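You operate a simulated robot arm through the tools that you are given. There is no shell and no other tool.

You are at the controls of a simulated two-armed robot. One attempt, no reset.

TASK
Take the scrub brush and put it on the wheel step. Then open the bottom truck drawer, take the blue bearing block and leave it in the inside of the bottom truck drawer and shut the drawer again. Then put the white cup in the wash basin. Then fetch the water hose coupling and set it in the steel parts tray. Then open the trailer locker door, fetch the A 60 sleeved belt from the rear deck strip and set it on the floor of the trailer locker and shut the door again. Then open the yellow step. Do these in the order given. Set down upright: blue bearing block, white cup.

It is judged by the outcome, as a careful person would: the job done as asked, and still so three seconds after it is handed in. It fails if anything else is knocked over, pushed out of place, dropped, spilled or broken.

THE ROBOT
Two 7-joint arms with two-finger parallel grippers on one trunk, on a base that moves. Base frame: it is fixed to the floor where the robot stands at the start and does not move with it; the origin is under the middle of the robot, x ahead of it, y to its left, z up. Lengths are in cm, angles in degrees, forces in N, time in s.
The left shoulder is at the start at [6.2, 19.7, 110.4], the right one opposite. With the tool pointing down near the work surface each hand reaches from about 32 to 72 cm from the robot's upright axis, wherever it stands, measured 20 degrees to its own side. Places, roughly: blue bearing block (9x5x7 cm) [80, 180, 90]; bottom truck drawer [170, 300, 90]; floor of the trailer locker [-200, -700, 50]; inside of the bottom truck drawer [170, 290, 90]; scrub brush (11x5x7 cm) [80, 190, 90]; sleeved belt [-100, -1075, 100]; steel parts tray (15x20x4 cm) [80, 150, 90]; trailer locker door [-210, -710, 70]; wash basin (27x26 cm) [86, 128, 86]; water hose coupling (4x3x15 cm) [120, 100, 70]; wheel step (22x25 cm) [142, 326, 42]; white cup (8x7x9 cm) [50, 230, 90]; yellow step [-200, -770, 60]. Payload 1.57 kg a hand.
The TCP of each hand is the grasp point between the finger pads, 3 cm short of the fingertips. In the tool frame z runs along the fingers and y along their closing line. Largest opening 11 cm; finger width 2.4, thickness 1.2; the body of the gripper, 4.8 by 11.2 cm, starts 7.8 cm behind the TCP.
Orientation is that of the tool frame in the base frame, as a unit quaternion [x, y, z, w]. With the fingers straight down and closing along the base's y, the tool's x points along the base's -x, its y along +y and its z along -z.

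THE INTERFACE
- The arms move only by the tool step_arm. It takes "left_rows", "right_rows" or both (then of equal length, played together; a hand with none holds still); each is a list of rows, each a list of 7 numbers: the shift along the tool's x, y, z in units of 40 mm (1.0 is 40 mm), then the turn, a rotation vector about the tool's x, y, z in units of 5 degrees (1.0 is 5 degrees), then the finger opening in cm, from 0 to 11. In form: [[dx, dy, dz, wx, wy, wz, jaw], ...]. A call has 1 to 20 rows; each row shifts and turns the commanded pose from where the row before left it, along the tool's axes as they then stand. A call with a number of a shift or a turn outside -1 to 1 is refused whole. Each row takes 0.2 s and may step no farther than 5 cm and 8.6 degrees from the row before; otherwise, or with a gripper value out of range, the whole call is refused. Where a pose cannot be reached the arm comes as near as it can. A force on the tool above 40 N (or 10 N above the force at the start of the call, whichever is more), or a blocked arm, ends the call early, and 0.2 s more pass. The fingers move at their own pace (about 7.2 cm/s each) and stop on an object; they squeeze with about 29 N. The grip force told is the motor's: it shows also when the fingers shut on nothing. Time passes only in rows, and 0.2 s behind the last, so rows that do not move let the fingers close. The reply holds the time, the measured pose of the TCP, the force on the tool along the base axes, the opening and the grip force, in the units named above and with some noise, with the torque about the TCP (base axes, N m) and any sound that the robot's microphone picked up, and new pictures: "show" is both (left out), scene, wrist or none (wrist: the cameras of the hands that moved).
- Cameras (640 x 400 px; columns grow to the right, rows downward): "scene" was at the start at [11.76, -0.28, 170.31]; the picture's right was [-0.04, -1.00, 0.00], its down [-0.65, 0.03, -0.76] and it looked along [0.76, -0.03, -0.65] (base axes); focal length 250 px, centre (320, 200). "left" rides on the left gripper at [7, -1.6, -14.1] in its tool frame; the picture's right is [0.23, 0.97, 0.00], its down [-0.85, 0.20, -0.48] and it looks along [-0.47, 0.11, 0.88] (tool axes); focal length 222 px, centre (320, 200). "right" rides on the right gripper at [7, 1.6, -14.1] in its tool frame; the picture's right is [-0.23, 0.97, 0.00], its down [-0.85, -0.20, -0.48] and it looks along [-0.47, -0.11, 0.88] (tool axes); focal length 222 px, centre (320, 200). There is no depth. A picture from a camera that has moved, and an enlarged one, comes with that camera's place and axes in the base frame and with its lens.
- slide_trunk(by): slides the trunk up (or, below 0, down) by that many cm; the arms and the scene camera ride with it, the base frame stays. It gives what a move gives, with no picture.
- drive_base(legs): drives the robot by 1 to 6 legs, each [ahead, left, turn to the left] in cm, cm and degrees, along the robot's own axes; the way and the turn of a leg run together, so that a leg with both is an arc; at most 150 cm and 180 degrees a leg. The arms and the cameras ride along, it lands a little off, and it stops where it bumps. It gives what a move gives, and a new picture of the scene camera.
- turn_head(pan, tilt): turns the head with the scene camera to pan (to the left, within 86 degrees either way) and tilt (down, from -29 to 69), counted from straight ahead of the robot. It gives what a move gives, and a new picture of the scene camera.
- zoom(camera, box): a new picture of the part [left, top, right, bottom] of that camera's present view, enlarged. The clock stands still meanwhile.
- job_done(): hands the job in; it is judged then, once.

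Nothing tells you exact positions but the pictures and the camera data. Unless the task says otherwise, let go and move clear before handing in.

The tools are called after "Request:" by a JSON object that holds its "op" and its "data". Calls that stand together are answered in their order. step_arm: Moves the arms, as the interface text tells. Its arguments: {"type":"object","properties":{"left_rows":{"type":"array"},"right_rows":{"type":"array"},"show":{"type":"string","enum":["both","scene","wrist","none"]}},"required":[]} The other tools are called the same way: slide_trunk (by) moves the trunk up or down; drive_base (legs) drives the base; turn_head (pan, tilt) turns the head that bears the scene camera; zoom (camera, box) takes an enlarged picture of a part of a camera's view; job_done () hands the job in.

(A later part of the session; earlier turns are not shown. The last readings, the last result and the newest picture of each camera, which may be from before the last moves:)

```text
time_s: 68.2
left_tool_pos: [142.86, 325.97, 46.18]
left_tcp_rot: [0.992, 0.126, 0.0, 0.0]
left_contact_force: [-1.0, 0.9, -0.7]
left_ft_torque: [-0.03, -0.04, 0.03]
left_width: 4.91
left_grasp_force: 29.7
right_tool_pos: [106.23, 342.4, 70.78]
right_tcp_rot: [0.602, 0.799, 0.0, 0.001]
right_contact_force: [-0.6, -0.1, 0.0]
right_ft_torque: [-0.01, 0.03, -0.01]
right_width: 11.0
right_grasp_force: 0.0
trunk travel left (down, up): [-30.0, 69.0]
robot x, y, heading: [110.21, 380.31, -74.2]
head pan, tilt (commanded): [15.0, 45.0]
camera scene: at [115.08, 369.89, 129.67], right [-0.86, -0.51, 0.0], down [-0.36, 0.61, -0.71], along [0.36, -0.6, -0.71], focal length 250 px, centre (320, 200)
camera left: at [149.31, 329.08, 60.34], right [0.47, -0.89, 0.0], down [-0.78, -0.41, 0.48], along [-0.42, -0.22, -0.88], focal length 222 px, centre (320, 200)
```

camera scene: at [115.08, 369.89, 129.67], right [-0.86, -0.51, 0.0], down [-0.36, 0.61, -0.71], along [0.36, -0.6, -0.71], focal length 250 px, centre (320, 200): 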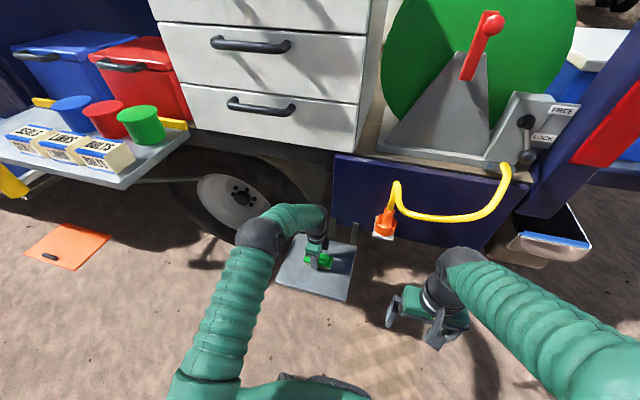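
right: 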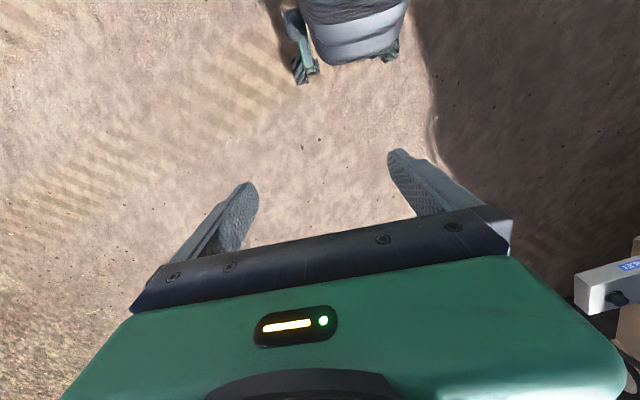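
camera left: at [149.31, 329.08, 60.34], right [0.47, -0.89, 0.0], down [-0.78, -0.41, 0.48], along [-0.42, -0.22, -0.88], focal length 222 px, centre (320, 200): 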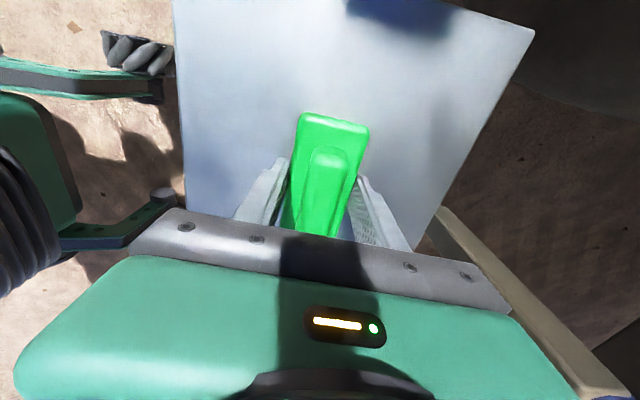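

No contact yet; I continue down in small steps.

Request:
{"op": "step_arm", "data": {"left_rows": [[0, 0, 0.08, 0, 0, 0, 3], [0, 0, 0.08, 0, 0, 0, 3], [0, 0, 0.08, 0, 0, 0, 3], [0, 0, 0.08, 0, 0, 0, 3], [0, 0, 0, 0, 0, 0, 3]], "show": "wrist"}}

```text
time_s: 69.4
left_tool_pos: [142.92, 325.77, 45.16]
left_tcp_rot: [0.992, 0.127, 0.0, 0.003]
left_contact_force: [-1.3, 4.1, 23.2]
left_ft_torque: [0.07, 0.08, -0.01]
left_width: 4.94
left_grasp_force: 28.6
right_tool_pos: [106.14, 342.49, 70.81]
right_tcp_rot: [0.602, 0.799, 0.0, 0.002]
right_contact_force: [0.1, -0.2, -0.4]
right_ft_torque: [0.01, -0.02, 0.01]
right_width: 10.98
right_grasp_force: 0.0
trunk travel left (down, up): [-30.0, 69.0]
robot x, y, heading: [109.75, 379.75, -73.7]
head pan, tilt (commanded): [15.0, 45.0]
camera left: at [149.18, 329.08, 59.25], right [0.46, -0.89, 0.0], down [-0.78, -0.41, 0.48], along [-0.42, -0.23, -0.88], focal length 222 px, centre (320, 200)
```

left: 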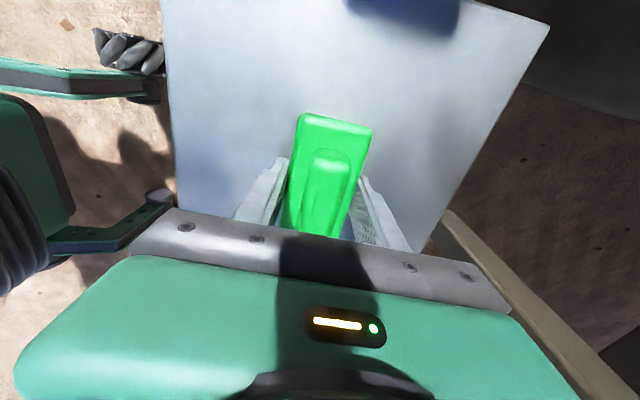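

Contact made (23 N). I relieve the push slightly, release, and rise.

Request:
{"op": "step_arm", "data": {"left_rows": [[0, 0, -0.05, 0, 0, 0, 3], [0, 0, 0, 0, 0, 0, 5.5], [0, 0, 0, 0, 0, 0, 7.5], [0, 0, 0, 0, 0, 0, 8], [0, 0, 0, 0, 0, 0, 8], [0, 0, -0.3, 0, 0, 0, 8], [0, 0, -0.7, 0, 0, 0, 8], [0, 0, -0.8, 0, 0, 0, 8], [0, 0, -0.8, 0, 0, 0, 8], [0, 0, -0.8, 0, 0, 0, 8], [0, 0, -0.8, 0, 0, 0, 8]]}}

```text
time_s: 71.8
left_tool_pos: [142.85, 326.09, 61.97]
left_tcp_rot: [0.992, 0.127, 0.0, 0.0]
left_contact_force: [-0.4, 0.7, 0.4]
left_ft_torque: [-0.01, -0.01, -0.05]
left_width: 8.01
left_grasp_force: 0.1
right_tool_pos: [106.34, 342.43, 70.9]
right_tcp_rot: [0.602, 0.799, 0.0, 0.0]
right_contact_force: [-0.5, -0.6, -0.5]
right_ft_torque: [0.01, 0.0, -0.03]
right_width: 11.01
right_grasp_force: 0.0
trunk travel left (down, up): [-30.0, 69.0]
robot x, y, heading: [110.08, 380.14, -74.1]
head pan, tilt (commanded): [15.0, 45.0]
camera scene: at [115.03, 369.97, 129.67], right [-0.86, -0.51, 0.0], down [-0.36, 0.61, -0.71], along [0.36, -0.6, -0.71], focal length 250 px, centre (320, 200)
camera left: at [149.25, 329.35, 76.04], right [0.47, -0.89, 0.0], down [-0.78, -0.41, 0.48], along [-0.42, -0.22, -0.88], focal length 222 px, centre (320, 200)
```

scene: 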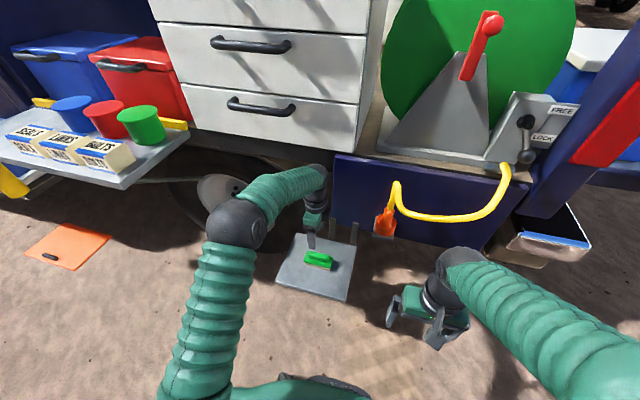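
left: 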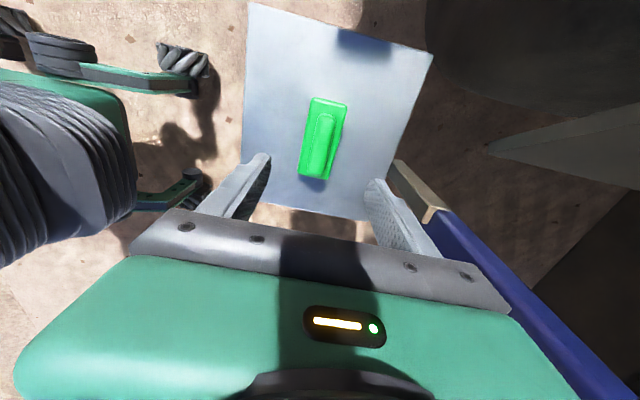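

The brush sits flat in the middle of the wheel step. Next I retract the hand, raise the trunk again, and line up with the bottom drawer's handle (about [171, 313, 93.5]).

Request:
{"op": "step_arm", "data": {"left_rows": [[0, -0.8, -0.5, 0, 0, 0, 9], [0, -0.8, -0.5, 0, 0, 0, 9], [0, -0.8, -0.5, 0, 0, 0, 9], [0, -0.8, -0.5, 0, 0, 0, 9], [0, -0.8, -0.5, 0, 0, 0, 9], [0, -0.8, -0.5, 0, 0, 0, 9], [0, -0.8, -0.3, 0, 0, 0, 9]], "show": "none"}}

Request:
{"op": "slide_trunk", "data": {"by": 30}}

Request:
{"op": "turn_head", "data": {"pan": 25, "tilt": 35}}

```text
time_s: 73.4
left_tool_pos: [137.2, 347.53, 75.24]
left_tcp_rot: [0.992, 0.126, 0.0, 0.001]
left_contact_force: [-0.5, 0.3, -0.3]
left_ft_torque: [-0.02, 0.03, 0.0]
left_width: 9.03
left_grasp_force: 0.1
right_tool_pos: [106.29, 342.31, 70.74]
right_tcp_rot: [0.602, 0.798, 0.0, 0.0]
right_contact_force: [0.5, 0.0, 0.7]
right_ft_torque: [0.02, 0.02, -0.01]
right_width: 11.02
right_grasp_force: 0.0
trunk travel left (down, up): [-30.0, 69.0]
robot x, y, heading: [109.84, 380.29, -73.8]
head pan, tilt (commanded): [15.0, 45.0]
```

```text
time_s: 76.4
left_tool_pos: [137.19, 347.37, 105.26]
left_tcp_rot: [0.992, 0.128, 0.0, 0.0]
left_contact_force: [-0.2, 0.6, 0.3]
left_ft_torque: [-0.01, -0.01, 0.04]
left_width: 9.01
left_grasp_force: 0.1
right_tool_pos: [106.4, 342.25, 100.92]
right_tcp_rot: [0.602, 0.799, 0.001, 0.0]
right_contact_force: [0.7, -0.3, -0.4]
right_ft_torque: [0.01, 0.01, 0.0]
right_width: 11.01
right_grasp_force: 0.0
trunk travel left (down, up): [-60.0, 39.0]
robot x, y, heading: [109.64, 380.43, -74.2]
head pan, tilt (commanded): [15.0, 45.0]
```

```text
time_s: 77.1
left_tool_pos: [137.19, 347.32, 105.16]
left_tcp_rot: [0.992, 0.127, 0.0, -0.001]
left_contact_force: [0.2, -0.3, -0.2]
left_ft_torque: [0.01, -0.01, -0.01]
left_width: 8.98
left_grasp_force: 0.1
right_tool_pos: [106.29, 342.29, 100.74]
right_tcp_rot: [0.602, 0.799, 0.0, 0.0]
right_contact_force: [0.0, 0.3, -0.9]
right_ft_torque: [-0.01, 0.0, -0.01]
right_width: 11.0
right_grasp_force: 0.0
trunk travel left (down, up): [-60.0, 39.0]
robot x, y, heading: [109.81, 379.73, -74.1]
head pan, tilt (commanded): [25.0, 35.0]
camera scene: at [116.63, 370.32, 161.16], right [-0.76, -0.66, 0.0], down [-0.38, 0.43, -0.82], along [0.54, -0.62, -0.58], focal length 250 px, centre (320, 200)
```

scene: 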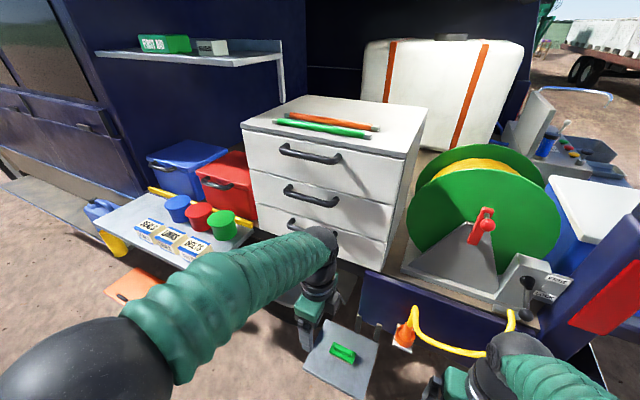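

I shift left about 22 cm and slightly ahead to line the left arm up with the bottom drawer.

Request:
{"op": "drive_base", "data": {"legs": [[0, 22, 0], [8, 0, 0]]}}

Request:
{"op": "turn_head", "data": {"pan": 5, "tilt": 45}}

```text
time_s: 79.5
left_tool_pos: [160.8, 346.01, 105.26]
left_tcp_rot: [0.992, 0.13, 0.001, 0.002]
left_contact_force: [-0.4, 0.2, 0.4]
left_ft_torque: [0.01, -0.04, -0.02]
left_width: 9.01
left_grasp_force: 0.1
right_tool_pos: [130.15, 340.75, 100.84]
right_tcp_rot: [0.6, 0.8, 0.0, 0.001]
right_contact_force: [0.4, 0.3, -0.5]
right_ft_torque: [0.0, -0.03, 0.0]
right_width: 11.0
right_grasp_force: 0.1
trunk travel left (down, up): [-60.0, 39.0]
robot x, y, heading: [133.76, 378.36, -73.5]
head pan, tilt (commanded): [25.0, 35.0]
camera scene: at [140.18, 369.05, 161.19], right [-0.75, -0.66, 0.0], down [-0.38, 0.43, -0.82], along [0.54, -0.62, -0.57], focal length 250 px, centre (320, 200)
```

scene: 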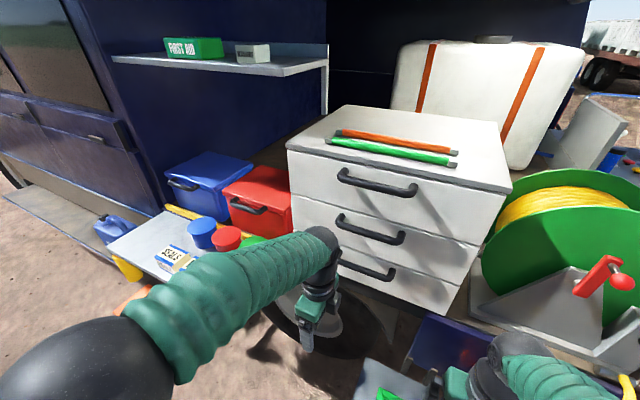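

```text
time_s: 80.3
left_tool_pos: [160.93, 345.8, 105.21]
left_tcp_rot: [0.992, 0.13, 0.001, 0.0]
left_contact_force: [-0.5, -0.7, -0.2]
left_ft_torque: [0.03, -0.02, -0.02]
left_width: 9.0
left_grasp_force: 0.1
right_tool_pos: [130.1, 340.58, 100.86]
right_tcp_rot: [0.6, 0.8, 0.001, 0.001]
right_contact_force: [-0.2, -0.3, 0.7]
right_ft_torque: [0.02, -0.02, -0.02]
right_width: 11.0
right_grasp_force: 0.0
trunk travel left (down, up): [-60.0, 39.0]
robot x, y, heading: [133.82, 378.78, -73.6]
head pan, tilt (commanded): [5.0, 45.0]
camera scene: at [137.47, 367.61, 159.67], right [-0.93, -0.36, 0.0], down [-0.26, 0.66, -0.71], along [0.26, -0.66, -0.71], focal length 250 px, centre (320, 200)
```

scene: 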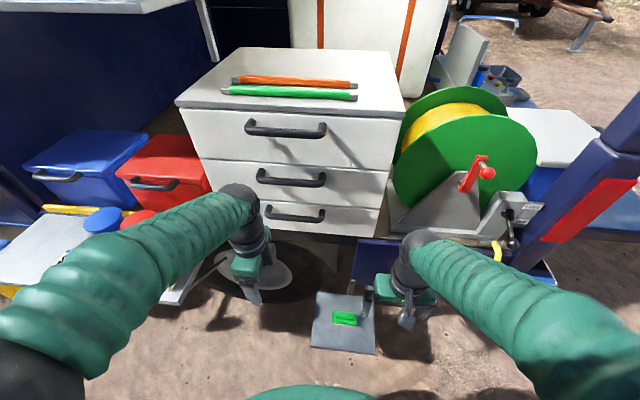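

Request:
{"op": "zoom", "data": {"camera": "scene", "box": [220, 150, 400, 260]}}

```text
3.56 times, centred on (310, 205) of scene
camera zoom: at [137.47, 367.61, 159.67], right [-0.93, -0.36, 0.0], down [-0.26, 0.66, -0.71], along [0.26, -0.66, -0.71], focal length 888 px, centre (356, 182)
```

zoom: 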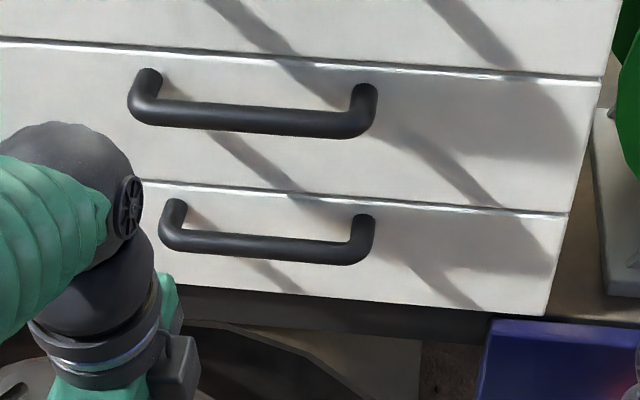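

I back off 9 cm for arm room, move the left hand forward, then rotate it to point horizontally at the drawer front.

Request:
{"op": "drive_base", "data": {"legs": [[-9, 0, 0]]}}

Request:
{"op": "step_arm", "data": {"left_rows": [[0, 0.8, 0.3, 0, 0, 0, 9], [0, 0.8, 0.4, 0, 0, 0, 9], [0, 0.8, 0.4, 0, 0, 0, 9], [0, 0.8, 0.4, 0, 0, 0, 9], [0, 0.8, 0.4, 0, 0, 0, 9], [0, 0.8, 0.4, 0, 0, 0, 9]], "show": "none"}}

Request:
{"op": "step_arm", "data": {"left_rows": [[0, 0, 0, -1, 0, 0, 9], [0, 0, 0, -1, 0, 0, 9], [0, 0, 0, -1, 0, 0, 9], [0, 0, 0, -1, 0, 0, 9], [0, 0, 0, -1, 0, 0, 9], [0, 0, 0, -1, 0, 0, 9], [0, 0, 0, -1, 0, 0, 9], [0, 0, 0, -1, 0, 0, 9], [0, 0, 0, -1, 0, 0, 9], [0, 0, 0, -1, 0, 0, 9], [0, 0, 0, -1, 0, 0, 9], [0, 0, 0, -1, 0, 0, 9], [0, 0, 0, -1, 0, 0, 9], [0, 0, 0, -1, 0, 0, 9], [0, 0, 0, -1, 0, 0, 9], [0, 0, 0, -1, 0, 0, 9], [0, 0, 0, -1, 0, 0, 9], [0, 0, 0, -1, 0, 0, 9]]}}

```text
time_s: 81.4
left_tool_pos: [158.4, 354.45, 105.18]
left_tcp_rot: [0.992, 0.128, 0.0, 0.001]
left_contact_force: [0.6, 0.5, -0.2]
left_ft_torque: [-0.03, 0.02, -0.01]
left_width: 8.96
left_grasp_force: 0.0
right_tool_pos: [127.54, 349.26, 100.73]
right_tcp_rot: [0.602, 0.799, -0.001, -0.001]
right_contact_force: [-0.1, 0.2, 0.2]
right_ft_torque: [0.03, -0.03, 0.0]
right_width: 10.99
right_grasp_force: 0.1
trunk travel left (down, up): [-60.0, 39.0]
robot x, y, heading: [130.95, 387.14, -73.8]
head pan, tilt (commanded): [5.0, 45.0]
camera scene: at [135.07, 376.25, 159.66], right [-0.93, -0.36, 0.0], down [-0.26, 0.66, -0.7], along [0.26, -0.66, -0.71], focal length 250 px, centre (320, 200)
```

scene: 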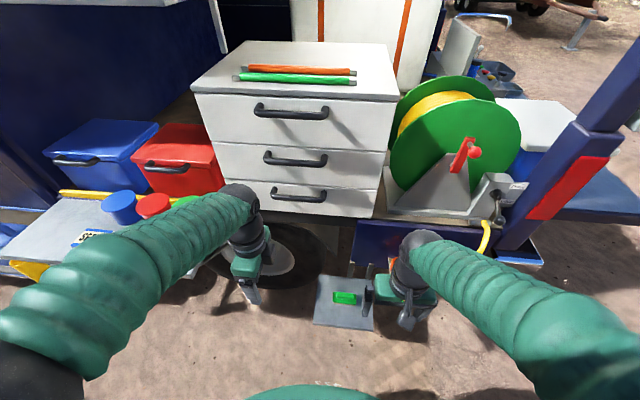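

```text
time_s: 82.8
left_tool_pos: [163.35, 335.89, 96.1]
left_tcp_rot: [0.992, 0.129, 0.0, 0.0]
left_contact_force: [0.0, -1.1, -0.1]
left_ft_torque: [0.0, 0.02, -0.02]
left_width: 9.04
left_grasp_force: 0.0
right_tool_pos: [127.44, 349.27, 100.72]
right_tcp_rot: [0.601, 0.799, 0.0, 0.0]
right_contact_force: [0.0, -0.3, -0.3]
right_ft_torque: [0.03, -0.02, -0.05]
right_width: 10.99
right_grasp_force: 0.1
trunk travel left (down, up): [-60.0, 39.0]
robot x, y, heading: [131.1, 386.99, -74.0]
head pan, tilt (commanded): [5.0, 45.0]
```

```text
time_s: 86.6
left_tool_pos: [163.92, 336.1, 96.32]
left_tcp_rot: [0.696, 0.098, 0.095, 0.705]
left_contact_force: [0.9, -0.3, 0.7]
left_ft_torque: [0.0, 0.01, 0.0]
left_width: 9.0
left_grasp_force: 0.0
right_tool_pos: [127.42, 349.39, 100.79]
right_tcp_rot: [0.601, 0.799, 0.0, 0.002]
right_contact_force: [0.6, -0.2, 0.0]
right_ft_torque: [-0.03, -0.04, 0.0]
right_width: 10.97
right_grasp_force: 0.0
trunk travel left (down, up): [-60.0, 39.0]
robot x, y, heading: [131.2, 386.83, -73.7]
head pan, tilt (commanded): [5.0, 45.0]
camera scene: at [134.98, 376.34, 159.65], right [-0.93, -0.36, 0.0], down [-0.26, 0.66, -0.71], along [0.26, -0.66, -0.71], focal length 250 px, centre (320, 200)
camera left: at [166.97, 351.48, 94.57], right [0.22, 0.08, 0.97], down [-0.95, 0.23, 0.2], along [-0.21, -0.97, 0.12], focal length 222 px, centre (320, 200)
```

scene: 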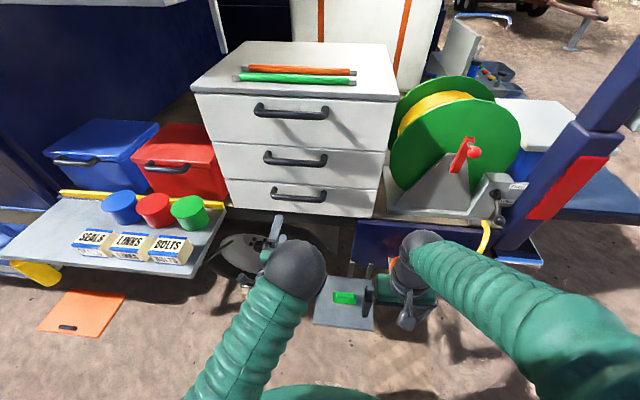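
left: 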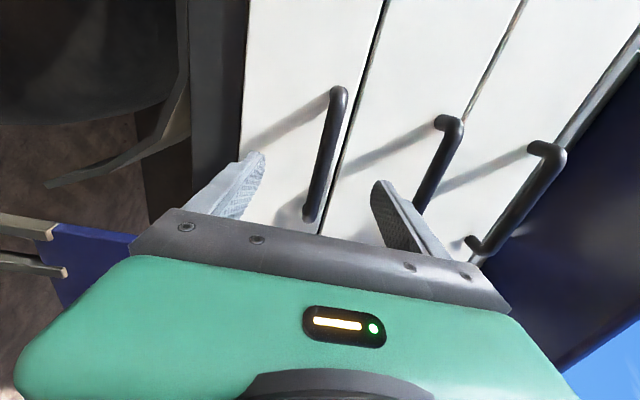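

Request:
{"op": "zoom", "data": {"camera": "scene", "box": [220, 130, 400, 250]}}

Request:
{"op": "zoom", "data": {"camera": "left", "box": [220, 60, 460, 240]}}

```text
3.33 times, centred on (310, 190) of scene
camera zoom: at [134.98, 376.34, 159.65], right [-0.93, -0.36, 0.0], down [-0.26, 0.66, -0.71], along [0.26, -0.66, -0.71], focal length 833 px, centre (353, 233)
```

zoom: 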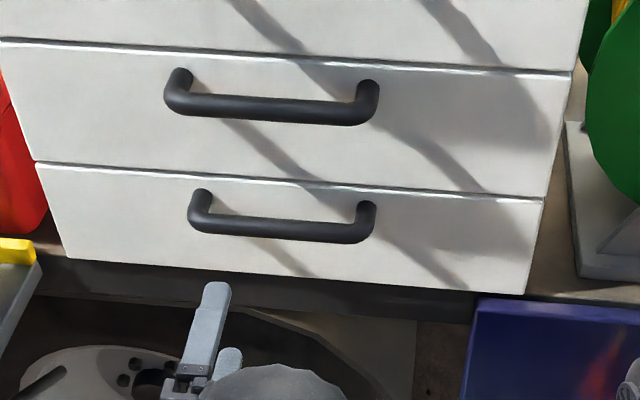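

```text
2.22 times, centred on (340, 150) of left
camera zoom: at [166.97, 351.48, 94.57], right [0.22, 0.08, 0.97], down [-0.95, 0.23, 0.2], along [-0.21, -0.97, 0.12], focal length 494 px, centre (276, 311)
```

zoom: 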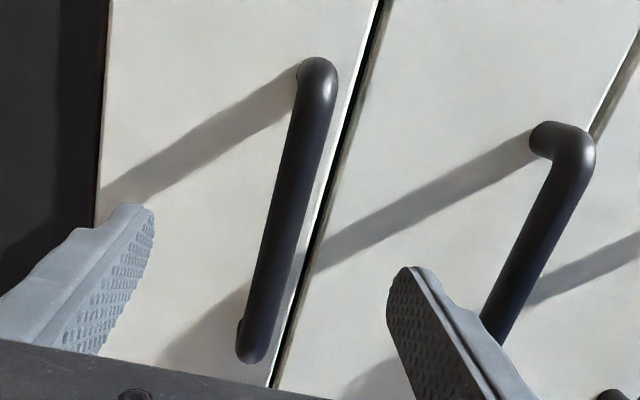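

The horizontal hand faces the bottom drawer; the bar handle is about 15 cm ahead, 1 cm above and 3 cm to the side of the TCP. I align and approach.

Request:
{"op": "step_arm", "data": {"left_rows": [[-0.75, 0.26, 0, 0, 0, 0, 8], [0, 0, 0.6, 0, 0, 0, 8], [0, 0, 0.7, 0, 0, 0, 8], [0, 0, 0.7, 0, 0, 0, 8], [0, 0, 0.5, 0, 0, 0, 8], [0, 0, 0, 0, 0, 0, 8]]}}

```text
time_s: 88.0
left_tool_pos: [164.24, 325.79, 98.16]
left_tcp_rot: [0.694, 0.102, 0.096, 0.706]
left_contact_force: [0.1, -0.2, -0.4]
left_ft_torque: [-0.02, 0.0, 0.03]
left_width: 8.02
left_grasp_force: 0.1
right_tool_pos: [127.49, 349.4, 101.23]
right_tcp_rot: [0.601, 0.799, 0.0, 0.001]
right_contact_force: [-0.5, 0.8, 0.9]
right_ft_torque: [0.05, 0.02, 0.03]
right_width: 11.0
right_grasp_force: 0.1
trunk travel left (down, up): [-60.0, 39.0]
robot x, y, heading: [131.07, 387.17, -73.9]
head pan, tilt (commanded): [5.0, 45.0]
camera scene: at [134.95, 376.42, 160.01], right [-0.93, -0.36, 0.0], down [-0.26, 0.66, -0.71], along [0.26, -0.66, -0.71], focal length 250 px, centre (320, 200)
camera left: at [167.09, 341.16, 96.24], right [0.22, 0.08, 0.97], down [-0.95, 0.23, 0.2], along [-0.2, -0.97, 0.13], focal length 222 px, centre (320, 200)
```

scene: 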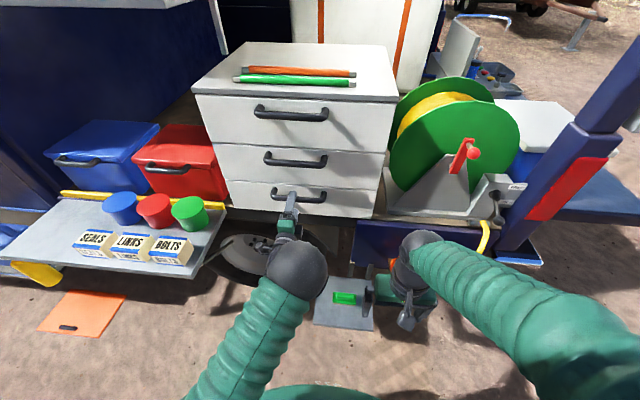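
left: 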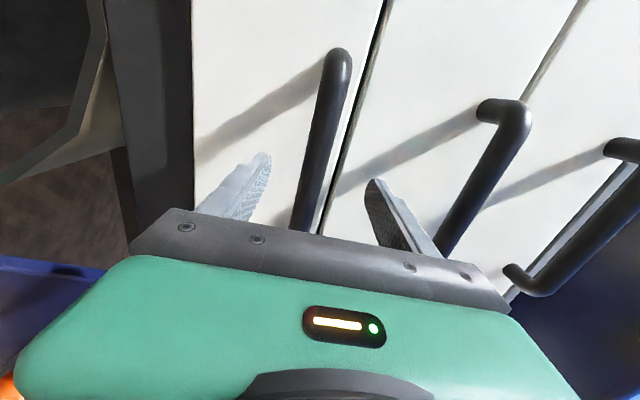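

The bar is centred between the fingers, about 5.3 cm ahead. I advance 4.2 cm and close on it.

Request:
{"op": "step_arm", "data": {"left_rows": [[0, 0, 0.5, 0, 0, 0, 8], [0, 0, 0.4, 0, 0, 0, 8], [0, 0, 0.15, 0, 0, 0, 8], [0, 0, 0, 0, 0, 0, 4], [0, 0, 0, 0, 0, 0, 0], [0, 0, 0, 0, 0, 0, 0], [0, 0, 0, 0, 0, 0, 0]]}}

```text
time_s: 89.6
left_tool_pos: [164.36, 321.65, 97.71]
left_tcp_rot: [0.696, 0.094, 0.094, 0.706]
left_contact_force: [2.4, -3.1, 18.7]
left_ft_torque: [-0.14, -0.15, 0.15]
left_width: 2.17
left_grasp_force: 34.8
right_tool_pos: [127.39, 349.64, 100.85]
right_tcp_rot: [0.601, 0.799, 0.0, 0.002]
right_contact_force: [-0.6, 0.1, 0.4]
right_ft_torque: [-0.01, 0.0, 0.0]
right_width: 11.0
right_grasp_force: 0.1
trunk travel left (down, up): [-60.0, 39.0]
robot x, y, heading: [130.89, 386.99, -73.8]
head pan, tilt (commanded): [5.0, 45.0]
camera scene: at [134.82, 376.71, 159.66], right [-0.93, -0.36, 0.0], down [-0.26, 0.66, -0.71], along [0.26, -0.66, -0.71], focal length 250 px, centre (320, 200)
camera left: at [167.5, 336.98, 95.82], right [0.22, 0.07, 0.97], down [-0.95, 0.24, 0.19], along [-0.22, -0.97, 0.12], focal length 222 px, centre (320, 200)
```

scene: 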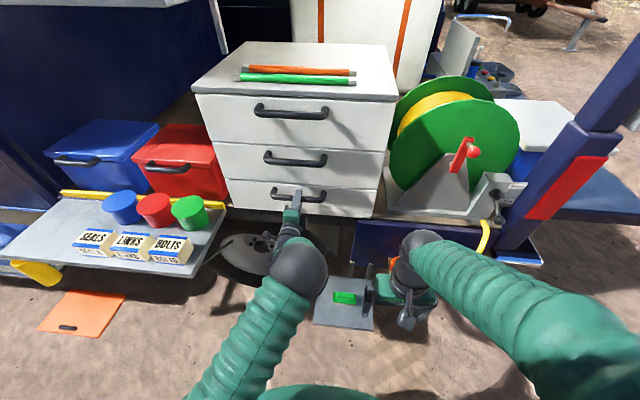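
left: 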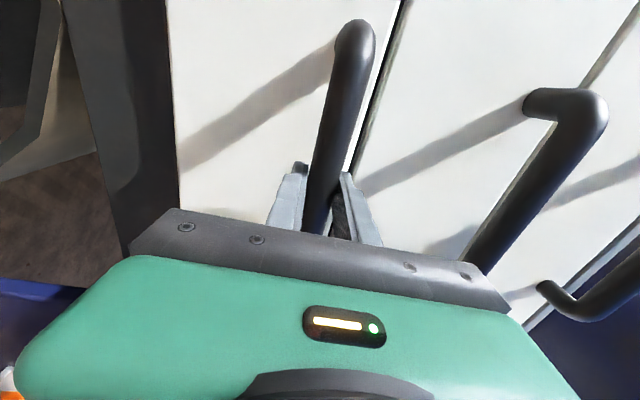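

Handle gripped. I pull the drawer straight out with small steps.

Request:
{"op": "step_arm", "data": {"left_rows": [[0, 0, -0.3, 0, 0, 0, 0], [0, 0, -0.4, 0, 0, 0, 0], [0, 0, -0.4, 0, 0, 0, 0], [0, 0, -0.5, 0, 0, 0, 0], [0, 0, -0.5, 0, 0, 0, 0], [0, 0, -0.5, 0, 0, 0, 0]]}}

```text
time_s: 90.0
left_tool_pos: [164.29, 322.22, 97.71]
left_tcp_rot: [0.692, 0.092, 0.094, 0.71]
left_contact_force: [-8.7, -4.0, 8.7]
left_ft_torque: [0.05, -0.11, 0.95]
left_width: 2.16
left_grasp_force: 35.1
right_tool_pos: [127.19, 349.4, 100.66]
right_tcp_rot: [0.601, 0.799, 0.0, 0.002]
right_contact_force: [0.0, 0.1, -0.2]
right_ft_torque: [-0.02, 0.02, 0.03]
right_width: 10.98
right_grasp_force: 0.0
trunk travel left (down, up): [-60.0, 39.0]
robot x, y, heading: [131.18, 386.99, -74.1]
head pan, tilt (commanded): [5.0, 45.0]
stopped in row 1 (left hand): the force on the tool passed its limit at 42 N (the readings are from after the stop); the commanded pose is now the measured one
camera scene: at [134.35, 376.33, 159.53], right [-0.93, -0.36, 0.0], down [-0.25, 0.66, -0.71], along [0.26, -0.66, -0.71], focal length 250 px, centre (320, 200)
camera left: at [167.43, 337.44, 95.71], right [0.21, 0.08, 0.97], down [-0.95, 0.24, 0.19], along [-0.22, -0.97, 0.13], focal length 222 px, centre (320, 200)
```

scene: 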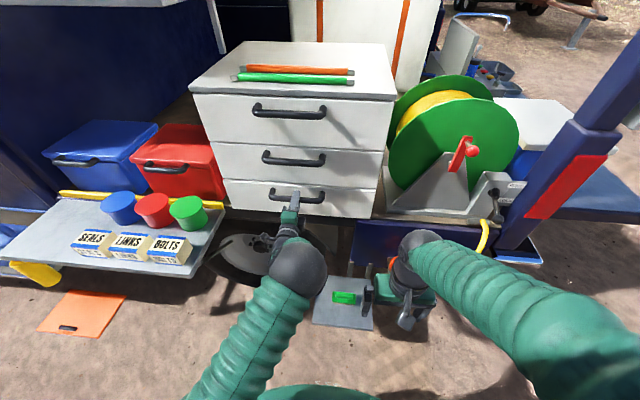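
left: 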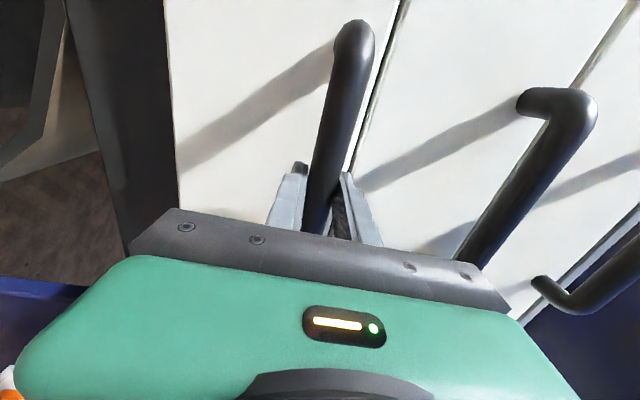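

The breakaway force tripped the limit; I try again with gentler steps.

Request:
{"op": "step_arm", "data": {"left_rows": [[0, 0, -0.06, 0, 0, 0, 0], [0, 0, -0.06, 0, 0, 0, 0], [0, 0, -0.06, 0, 0, 0, 0], [0, 0, -0.06, 0, 0, 0, 0], [0, 0, -0.06, 0, 0, 0, 0], [0, 0, -0.1, 0, 0, 0, 0], [0, 0, -0.1, 0, 0, 0, 0], [0, 0, -0.1, 0, 0, 0, 0]], "show": "wrist"}}

```text
time_s: 91.8
left_tool_pos: [165.25, 325.13, 97.71]
left_tcp_rot: [0.692, 0.099, 0.106, 0.707]
left_contact_force: [-21.7, -4.1, 19.4]
left_ft_torque: [-0.22, 0.3, 0.15]
left_width: 2.18
left_grasp_force: 34.3
right_tool_pos: [127.03, 349.5, 100.75]
right_tcp_rot: [0.601, 0.799, 0.001, 0.003]
right_contact_force: [0.5, 0.5, -0.1]
right_ft_torque: [0.03, 0.02, 0.02]
right_width: 10.98
right_grasp_force: 0.0
trunk travel left (down, up): [-60.0, 39.0]
robot x, y, heading: [131.22, 387.13, -74.0]
head pan, tilt (commanded): [5.0, 45.0]
camera left: at [167.9, 340.46, 95.76], right [0.21, 0.08, 0.97], down [-0.96, 0.22, 0.18], along [-0.2, -0.97, 0.13], focal length 222 px, centre (320, 200)
```

left: 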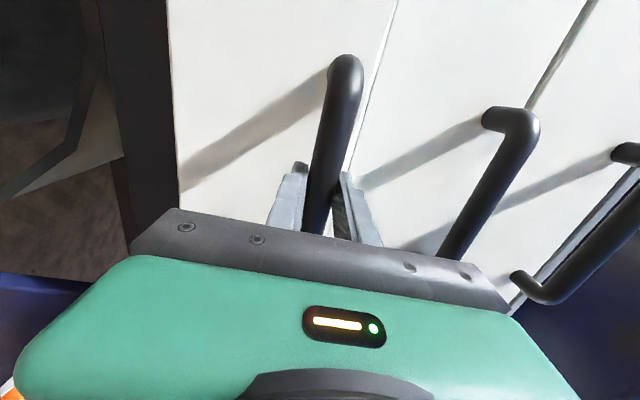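

The drawer is starting to slide. I pause to let forces settle and look at the scene.

Request:
{"op": "step_arm", "data": {"left_rows": [[0, 0, 0, 0, 0, 0, 0], [0, 0, 0, 0, 0, 0, 0]], "show": "scene"}}

```text
time_s: 92.4
left_tool_pos: [165.19, 325.06, 97.63]
left_tcp_rot: [0.692, 0.1, 0.105, 0.707]
left_contact_force: [-18.0, -2.9, 14.1]
left_ft_torque: [-0.31, 0.11, -0.12]
left_width: 2.15
left_grasp_force: 35.3
right_tool_pos: [127.18, 349.48, 100.69]
right_tcp_rot: [0.602, 0.799, 0.001, 0.003]
right_contact_force: [0.2, -0.9, -0.1]
right_ft_torque: [0.0, 0.01, 0.02]
right_width: 11.03
right_grasp_force: 0.0
trunk travel left (down, up): [-60.0, 39.0]
robot x, y, heading: [130.86, 387.08, -73.9]
head pan, tilt (commanded): [5.0, 45.0]
camera scene: at [134.01, 376.53, 159.65], right [-0.93, -0.36, -0.01], down [-0.25, 0.66, -0.71], along [0.26, -0.66, -0.71], focal length 250 px, centre (320, 200)
```

scene: 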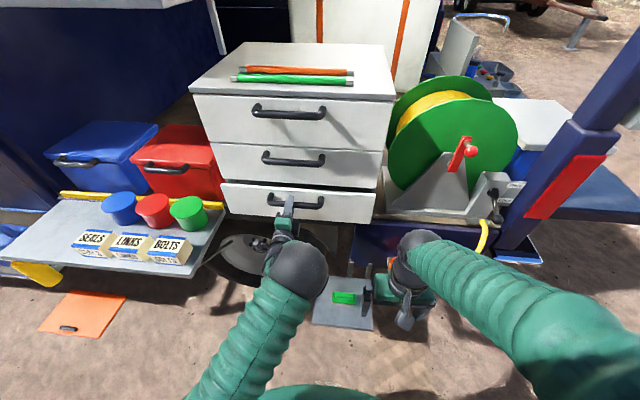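

The drawer is about 3 cm open, but the hand is drifting sideways along the bar. I add a small sideways correction while continuing to pull.

Request:
{"op": "step_arm", "data": {"left_rows": [[-0.1, 0, -0.1, 0, 0, 0, 0], [-0.1, 0, -0.15, 0, 0, 0, 0], [-0.1, 0, -0.15, 0, 0, 0, 0], [0, 0, -0.15, 0, 0, 0, 0], [0, 0, -0.15, 0, 0, 0, 0], [0, 0, -0.15, 0, 0, 0, 0]], "show": "wrist"}}

```text
time_s: 94.0
left_tool_pos: [167.0, 328.59, 97.71]
left_tcp_rot: [0.688, 0.119, 0.125, 0.705]
left_contact_force: [-23.3, -7.8, 10.2]
left_ft_torque: [-0.22, 0.73, -0.33]
left_width: 2.18
left_grasp_force: 35.3
right_tool_pos: [127.5, 349.28, 101.02]
right_tcp_rot: [0.602, 0.799, -0.001, 0.001]
right_contact_force: [-0.8, 0.1, -0.5]
right_ft_torque: [0.02, 0.04, 0.0]
right_width: 11.0
right_grasp_force: 0.1
trunk travel left (down, up): [-60.0, 39.0]
robot x, y, heading: [130.94, 387.53, -74.1]
head pan, tilt (commanded): [5.0, 45.0]
stopped in row 6 (left hand): the arm was blocked; the commanded pose is now the measured one
camera left: at [168.9, 344.11, 95.74], right [0.2, 0.1, 0.97], down [-0.97, 0.16, 0.18], along [-0.14, -0.98, 0.13], focal length 222 px, centre (320, 200)
```

left: 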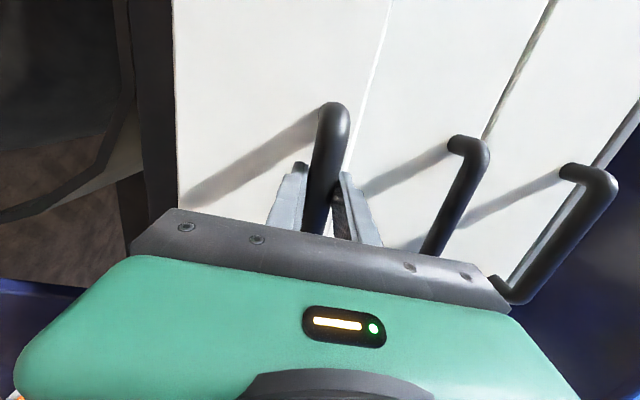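

The arm itself is near its fold limit, so I keep the grip and pull by backing the base instead.

Request:
{"op": "drive_base", "data": {"legs": [[-10, 0, 0]]}}

```text
time_s: 95.2
left_tool_pos: [164.63, 338.64, 97.74]
left_tcp_rot: [0.688, 0.122, 0.127, 0.704]
left_contact_force: [-16.9, -6.0, 5.6]
left_ft_torque: [-0.3, 0.25, -0.65]
left_width: 2.19
left_grasp_force: 34.5
right_tool_pos: [124.7, 358.97, 100.99]
right_tcp_rot: [0.6, 0.8, 0.0, 0.001]
right_contact_force: [-0.9, -0.2, 0.6]
right_ft_torque: [-0.02, -0.04, 0.0]
right_width: 11.01
right_grasp_force: 0.0
trunk travel left (down, up): [-60.0, 39.0]
robot x, y, heading: [127.98, 396.8, -73.7]
head pan, tilt (commanded): [5.0, 45.0]
camera scene: at [131.29, 385.78, 159.76], right [-0.93, -0.36, -0.01], down [-0.25, 0.66, -0.71], along [0.26, -0.66, -0.71], focal length 250 px, centre (320, 200)
```

scene: 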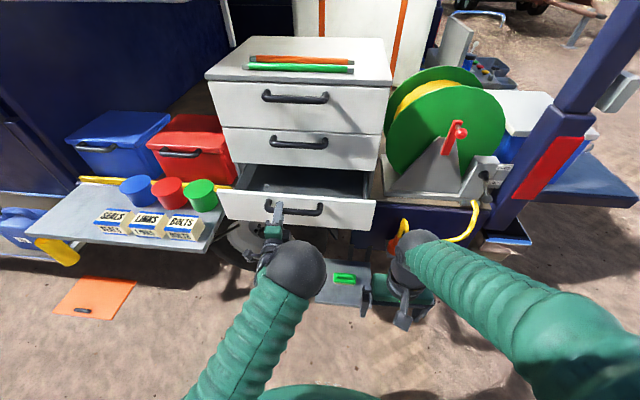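

Backing the base works well; drawer is about 17 cm open. I pull it further.

Request:
{"op": "drive_base", "data": {"legs": [[-10, 0, 0]]}}

```text
time_s: 96.3
left_tool_pos: [162.06, 348.42, 97.62]
left_tcp_rot: [0.687, 0.124, 0.128, 0.705]
left_contact_force: [-16.2, -4.2, 5.4]
left_ft_torque: [-0.29, 0.1, -0.08]
left_width: 2.17
left_grasp_force: 35.0
right_tool_pos: [122.2, 368.85, 100.87]
right_tcp_rot: [0.6, 0.8, -0.001, 0.001]
right_contact_force: [0.7, 0.8, 0.1]
right_ft_torque: [-0.03, 0.0, 0.02]
right_width: 11.01
right_grasp_force: 0.0
trunk travel left (down, up): [-60.0, 39.0]
robot x, y, heading: [125.47, 406.56, -73.8]
head pan, tilt (commanded): [5.0, 45.0]
camera scene: at [128.51, 395.48, 159.68], right [-0.93, -0.37, -0.01], down [-0.25, 0.66, -0.71], along [0.26, -0.66, -0.71], focal length 250 px, centre (320, 200)
```

scene: 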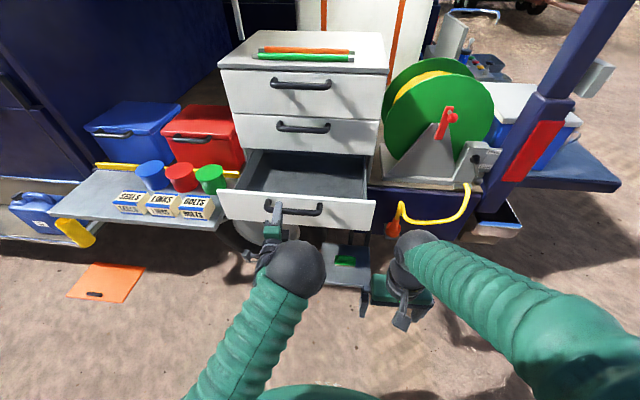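

Request:
{"op": "zoom", "data": {"camera": "scene", "box": [200, 130, 400, 260]}}

Request:
{"op": "step_arm", "data": {"left_rows": [[0, 0, 0, 0, 0, 0, 3], [0, 0, 0, 0, 0, 0, 6], [0, 0, 0, 0, 0, 0, 8], [0, 0, 0, 0, 0, 0, 8], [0, 0, -0.3, 0, 0, 0, 8], [0, 0, -0.5, 0, 0, 0, 8], [0, 0, -0.5, 0, 0, 0, 8]]}}

```text
3.08 times, centred on (300, 195) of scene
camera zoom: at [128.51, 395.48, 159.68], right [-0.93, -0.37, -0.01], down [-0.25, 0.66, -0.71], along [0.26, -0.66, -0.71], focal length 769 px, centre (382, 215)
```

zoom: 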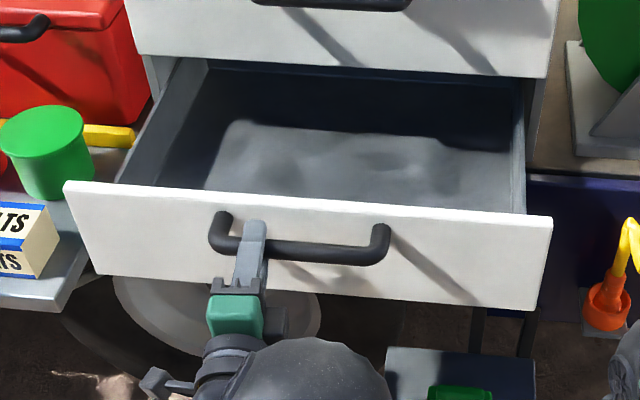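

```text
time_s: 98.1
left_tool_pos: [163.85, 354.52, 97.25]
left_tcp_rot: [0.684, 0.143, 0.15, 0.699]
left_contact_force: [-0.1, -0.5, 0.0]
left_ft_torque: [0.01, 0.01, -0.01]
left_width: 7.97
left_grasp_force: 0.0
right_tool_pos: [122.58, 369.09, 100.9]
right_tcp_rot: [0.599, 0.801, -0.005, 0.0]
right_contact_force: [0.6, -0.4, -0.1]
right_ft_torque: [0.0, 0.01, 0.01]
right_width: 10.98
right_grasp_force: 0.0
trunk travel left (down, up): [-60.0, 39.0]
robot x, y, heading: [125.05, 406.17, -73.5]
head pan, tilt (commanded): [5.0, 45.0]
stopped in row 7 (left hand): the arm was blocked; the commanded pose is now the measured one
camera scene: at [129.38, 395.6, 159.69], right [-0.93, -0.37, 0.0], down [-0.26, 0.66, -0.71], along [0.26, -0.66, -0.71], focal length 250 px, centre (320, 200)
camera left: at [164.64, 370.11, 95.16], right [0.19, 0.11, 0.97], down [-0.98, 0.09, 0.18], along [-0.07, -0.99, 0.13], focal length 222 px, centre (320, 200)
```

scene: 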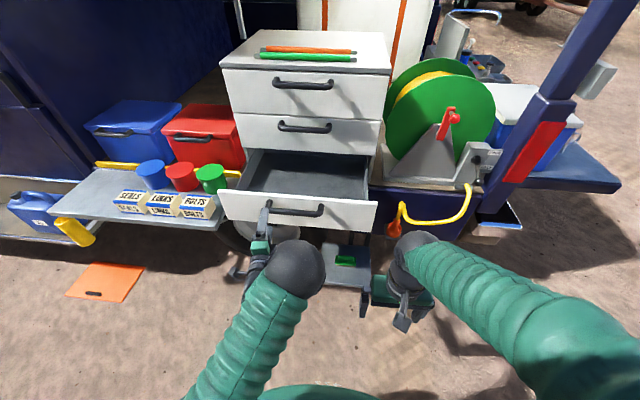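
left: 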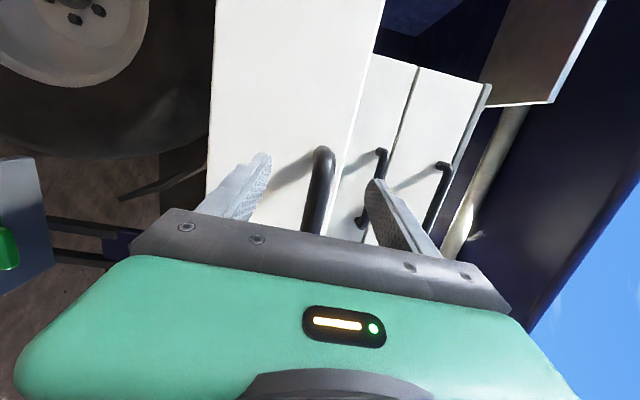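

The drawer is about 26 cm open and empty, and the hand has released. I back away and fold the left hand back to pointing down.

Request:
{"op": "drive_base", "data": {"legs": [[-25, 0, 0]]}}

Request:
{"op": "step_arm", "data": {"left_rows": [[0, 0, 0.7, 0, 0, 0, 8], [0, 0, 0.7, 0, 0, 0, 8], [0, 0.3, 0.6, 1, 0, 0, 8], [0, 0.3, 0, 1, 0, 0, 8], [0, 0.3, 0, 1, 0, 0, 8], [0, 0.3, 0, 1, 0, 0, 8], [0, 0.3, 0, 1, 0, 0, 8], [0, 0.3, 0, 1, 0, 0, 8], [0, 0.3, 0, 1, 0, 0, 8], [0, 0, 0, 1, 0, 0, 8], [0, 0, 0, 1, 0, 0, 8], [0, 0, 0, 1, 0, 0, 8], [0, 0, 0, 1, 0, 0, 8], [0, 0, 0, 1, 0, 0, 8], [0, 0, 0, 1, 0, 0, 8], [0, 0, 0, 1, 0, 0, 8], [0, 0, 0, 1, 0, 0, 8], [0, 0, 0, 1, 0, 0, 8], [0, 0, 0, 1, 0, 0, 8], [0, 0, 0, 1, 0, 0, 8]]}}

```text
time_s: 100.0
left_tool_pos: [156.56, 378.61, 97.24]
left_tcp_rot: [0.684, 0.144, 0.147, 0.7]
left_contact_force: [-0.2, -0.4, -0.7]
left_ft_torque: [0.0, 0.01, -0.02]
left_width: 8.0
left_grasp_force: 0.1
right_tool_pos: [115.28, 393.48, 101.02]
right_tcp_rot: [0.6, 0.8, -0.004, -0.001]
right_contact_force: [-1.6, 0.9, 0.8]
right_ft_torque: [-0.03, 0.02, -0.01]
right_width: 11.0
right_grasp_force: 0.2
trunk travel left (down, up): [-60.0, 39.0]
robot x, y, heading: [118.23, 430.65, -73.7]
head pan, tilt (commanded): [5.0, 45.0]
camera scene: at [122.24, 419.83, 159.71], right [-0.93, -0.36, 0.0], down [-0.26, 0.66, -0.71], along [0.26, -0.66, -0.71], focal length 250 px, centre (320, 200)
```

scene: 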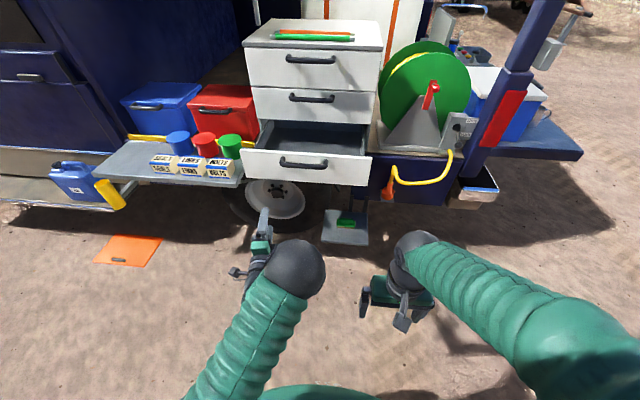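

```text
time_s: 104.2
left_tool_pos: [160.21, 373.99, 104.68]
left_tcp_rot: [0.979, 0.205, 0.003, 0.011]
left_contact_force: [0.9, -0.2, 0.6]
left_ft_torque: [-0.01, 0.0, -0.01]
left_width: 8.03
left_grasp_force: 0.1
left hand out of reach, approached as far as the arm can: row 19, 20
right_tool_pos: [115.32, 393.52, 100.94]
right_tcp_rot: [0.6, 0.8, -0.005, -0.001]
right_contact_force: [-0.1, -0.1, 0.4]
right_ft_torque: [-0.04, 0.04, 0.0]
right_width: 10.97
right_grasp_force: 0.0
trunk travel left (down, up): [-60.0, 39.0]
robot x, y, heading: [118.18, 430.64, -73.7]
head pan, tilt (commanded): [5.0, 45.0]
camera scene: at [122.34, 419.86, 159.66], right [-0.93, -0.36, 0.0], down [-0.26, 0.66, -0.7], along [0.26, -0.66, -0.71], focal length 250 px, centre (320, 200)
camera left: at [165.86, 378.43, 118.71], right [0.6, -0.8, 0.02], down [-0.71, -0.52, 0.48], along [-0.37, -0.31, -0.88], focal length 222 px, centre (320, 200)
```

scene: 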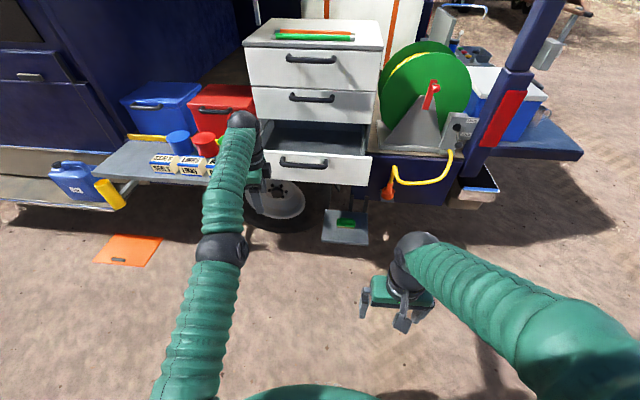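
left: 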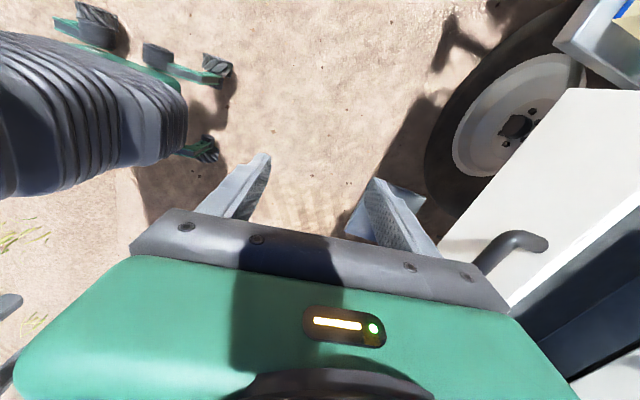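

Left arm is extended; I retract it to a compact pose and raise the trunk 10 cm, then go to the tailgate for the block.

Request:
{"op": "step_arm", "data": {"left_rows": [[0, -0.6, -0.1, 0, 0, 0.7, 9], [0, -0.8, -0.1, 0, 0, 0.7, 9], [0, -0.8, -0.1, 0, 0, 0, 9], [0, -0.8, -0.1, 0, 0, 0, 9], [0, -0.8, 0, 0, 0, 0, 9], [0, -0.8, 0, 0, 0, 0, 9], [0, -0.8, 0, 0, 0, 0, 9], [0, -0.4, 0, 0, 0, 0, 9]], "show": "none"}}

Request:
{"op": "slide_trunk", "data": {"by": 12}}

```text
time_s: 106.0
left_tool_pos: [160.09, 377.25, 111.91]
left_tcp_rot: [0.989, 0.146, 0.004, 0.011]
left_contact_force: [-0.4, 0.1, 0.2]
left_ft_torque: [0.04, -0.01, 0.02]
left_width: 9.02
left_grasp_force: 0.0
left hand out of reach, approached as far as the arm can: row 1, 2, 3, 4, 5, 6, 7, 8
right_tool_pos: [115.35, 393.55, 101.09]
right_tcp_rot: [0.601, 0.799, -0.005, -0.001]
right_contact_force: [0.1, -0.4, 0.4]
right_ft_torque: [0.02, -0.02, 0.0]
right_width: 11.0
right_grasp_force: 0.1
trunk travel left (down, up): [-60.0, 39.0]
robot x, y, heading: [118.45, 430.63, -73.5]
head pan, tilt (commanded): [5.0, 45.0]
```

```text
time_s: 107.5
left_tool_pos: [160.1, 377.25, 124.09]
left_tcp_rot: [0.989, 0.145, 0.004, 0.011]
left_contact_force: [-1.0, -0.4, -0.2]
left_ft_torque: [-0.03, -0.02, 0.01]
left_width: 9.0
left_grasp_force: 0.2
right_tool_pos: [115.33, 393.53, 112.98]
right_tcp_rot: [0.6, 0.8, -0.004, 0.0]
right_contact_force: [-0.2, -0.5, 0.5]
right_ft_torque: [-0.01, 0.0, -0.02]
right_width: 11.01
right_grasp_force: 0.0
trunk travel left (down, up): [-72.0, 27.0]
robot x, y, heading: [118.49, 430.6, -73.7]
head pan, tilt (commanded): [5.0, 45.0]
```

The left arm seems stuck near a joint limit. I look at it and try a small different move.

Request:
{"op": "step_arm", "data": {"left_rows": [[0, -0.3, 0, 0, 0, -0.7, 9], [0, -0.3, 0, 0, 0, -1, 9], [0, -0.3, 0, 0, 0, -1, 9], [0, -0.3, 0, 0, 0, -1, 9]], "show": "scene"}}

```text
time_s: 108.5
left_tool_pos: [159.6, 378.12, 125.78]
left_tcp_rot: [0.953, 0.303, 0.002, 0.011]
left_contact_force: [-0.1, 0.6, -0.3]
left_ft_torque: [0.03, -0.01, 0.0]
left_width: 9.01
left_grasp_force: 0.0
left hand out of reach, approached as far as the arm can: row 1, 2, 3, 4
right_tool_pos: [115.32, 393.55, 112.92]
right_tcp_rot: [0.6, 0.8, -0.005, 0.001]
right_contact_force: [0.6, -1.2, 0.6]
right_ft_torque: [-0.01, 0.04, 0.04]
right_width: 10.98
right_grasp_force: 0.1
trunk travel left (down, up): [-72.0, 27.0]
robot x, y, heading: [118.34, 430.55, -73.7]
head pan, tilt (commanded): [5.0, 45.0]
camera scene: at [122.25, 419.93, 171.67], right [-0.93, -0.36, 0.0], down [-0.26, 0.66, -0.71], along [0.26, -0.66, -0.71], focal length 250 px, centre (320, 200)
```

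scene: 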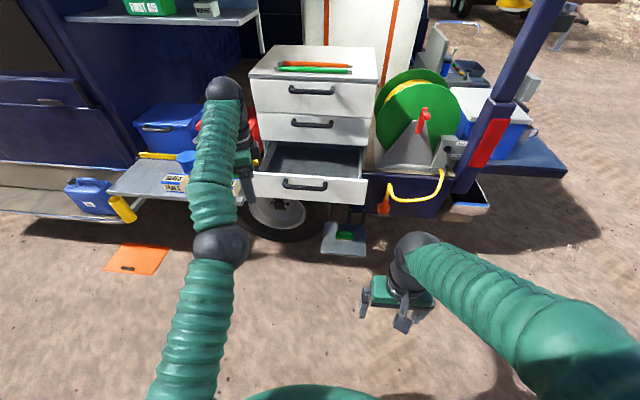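

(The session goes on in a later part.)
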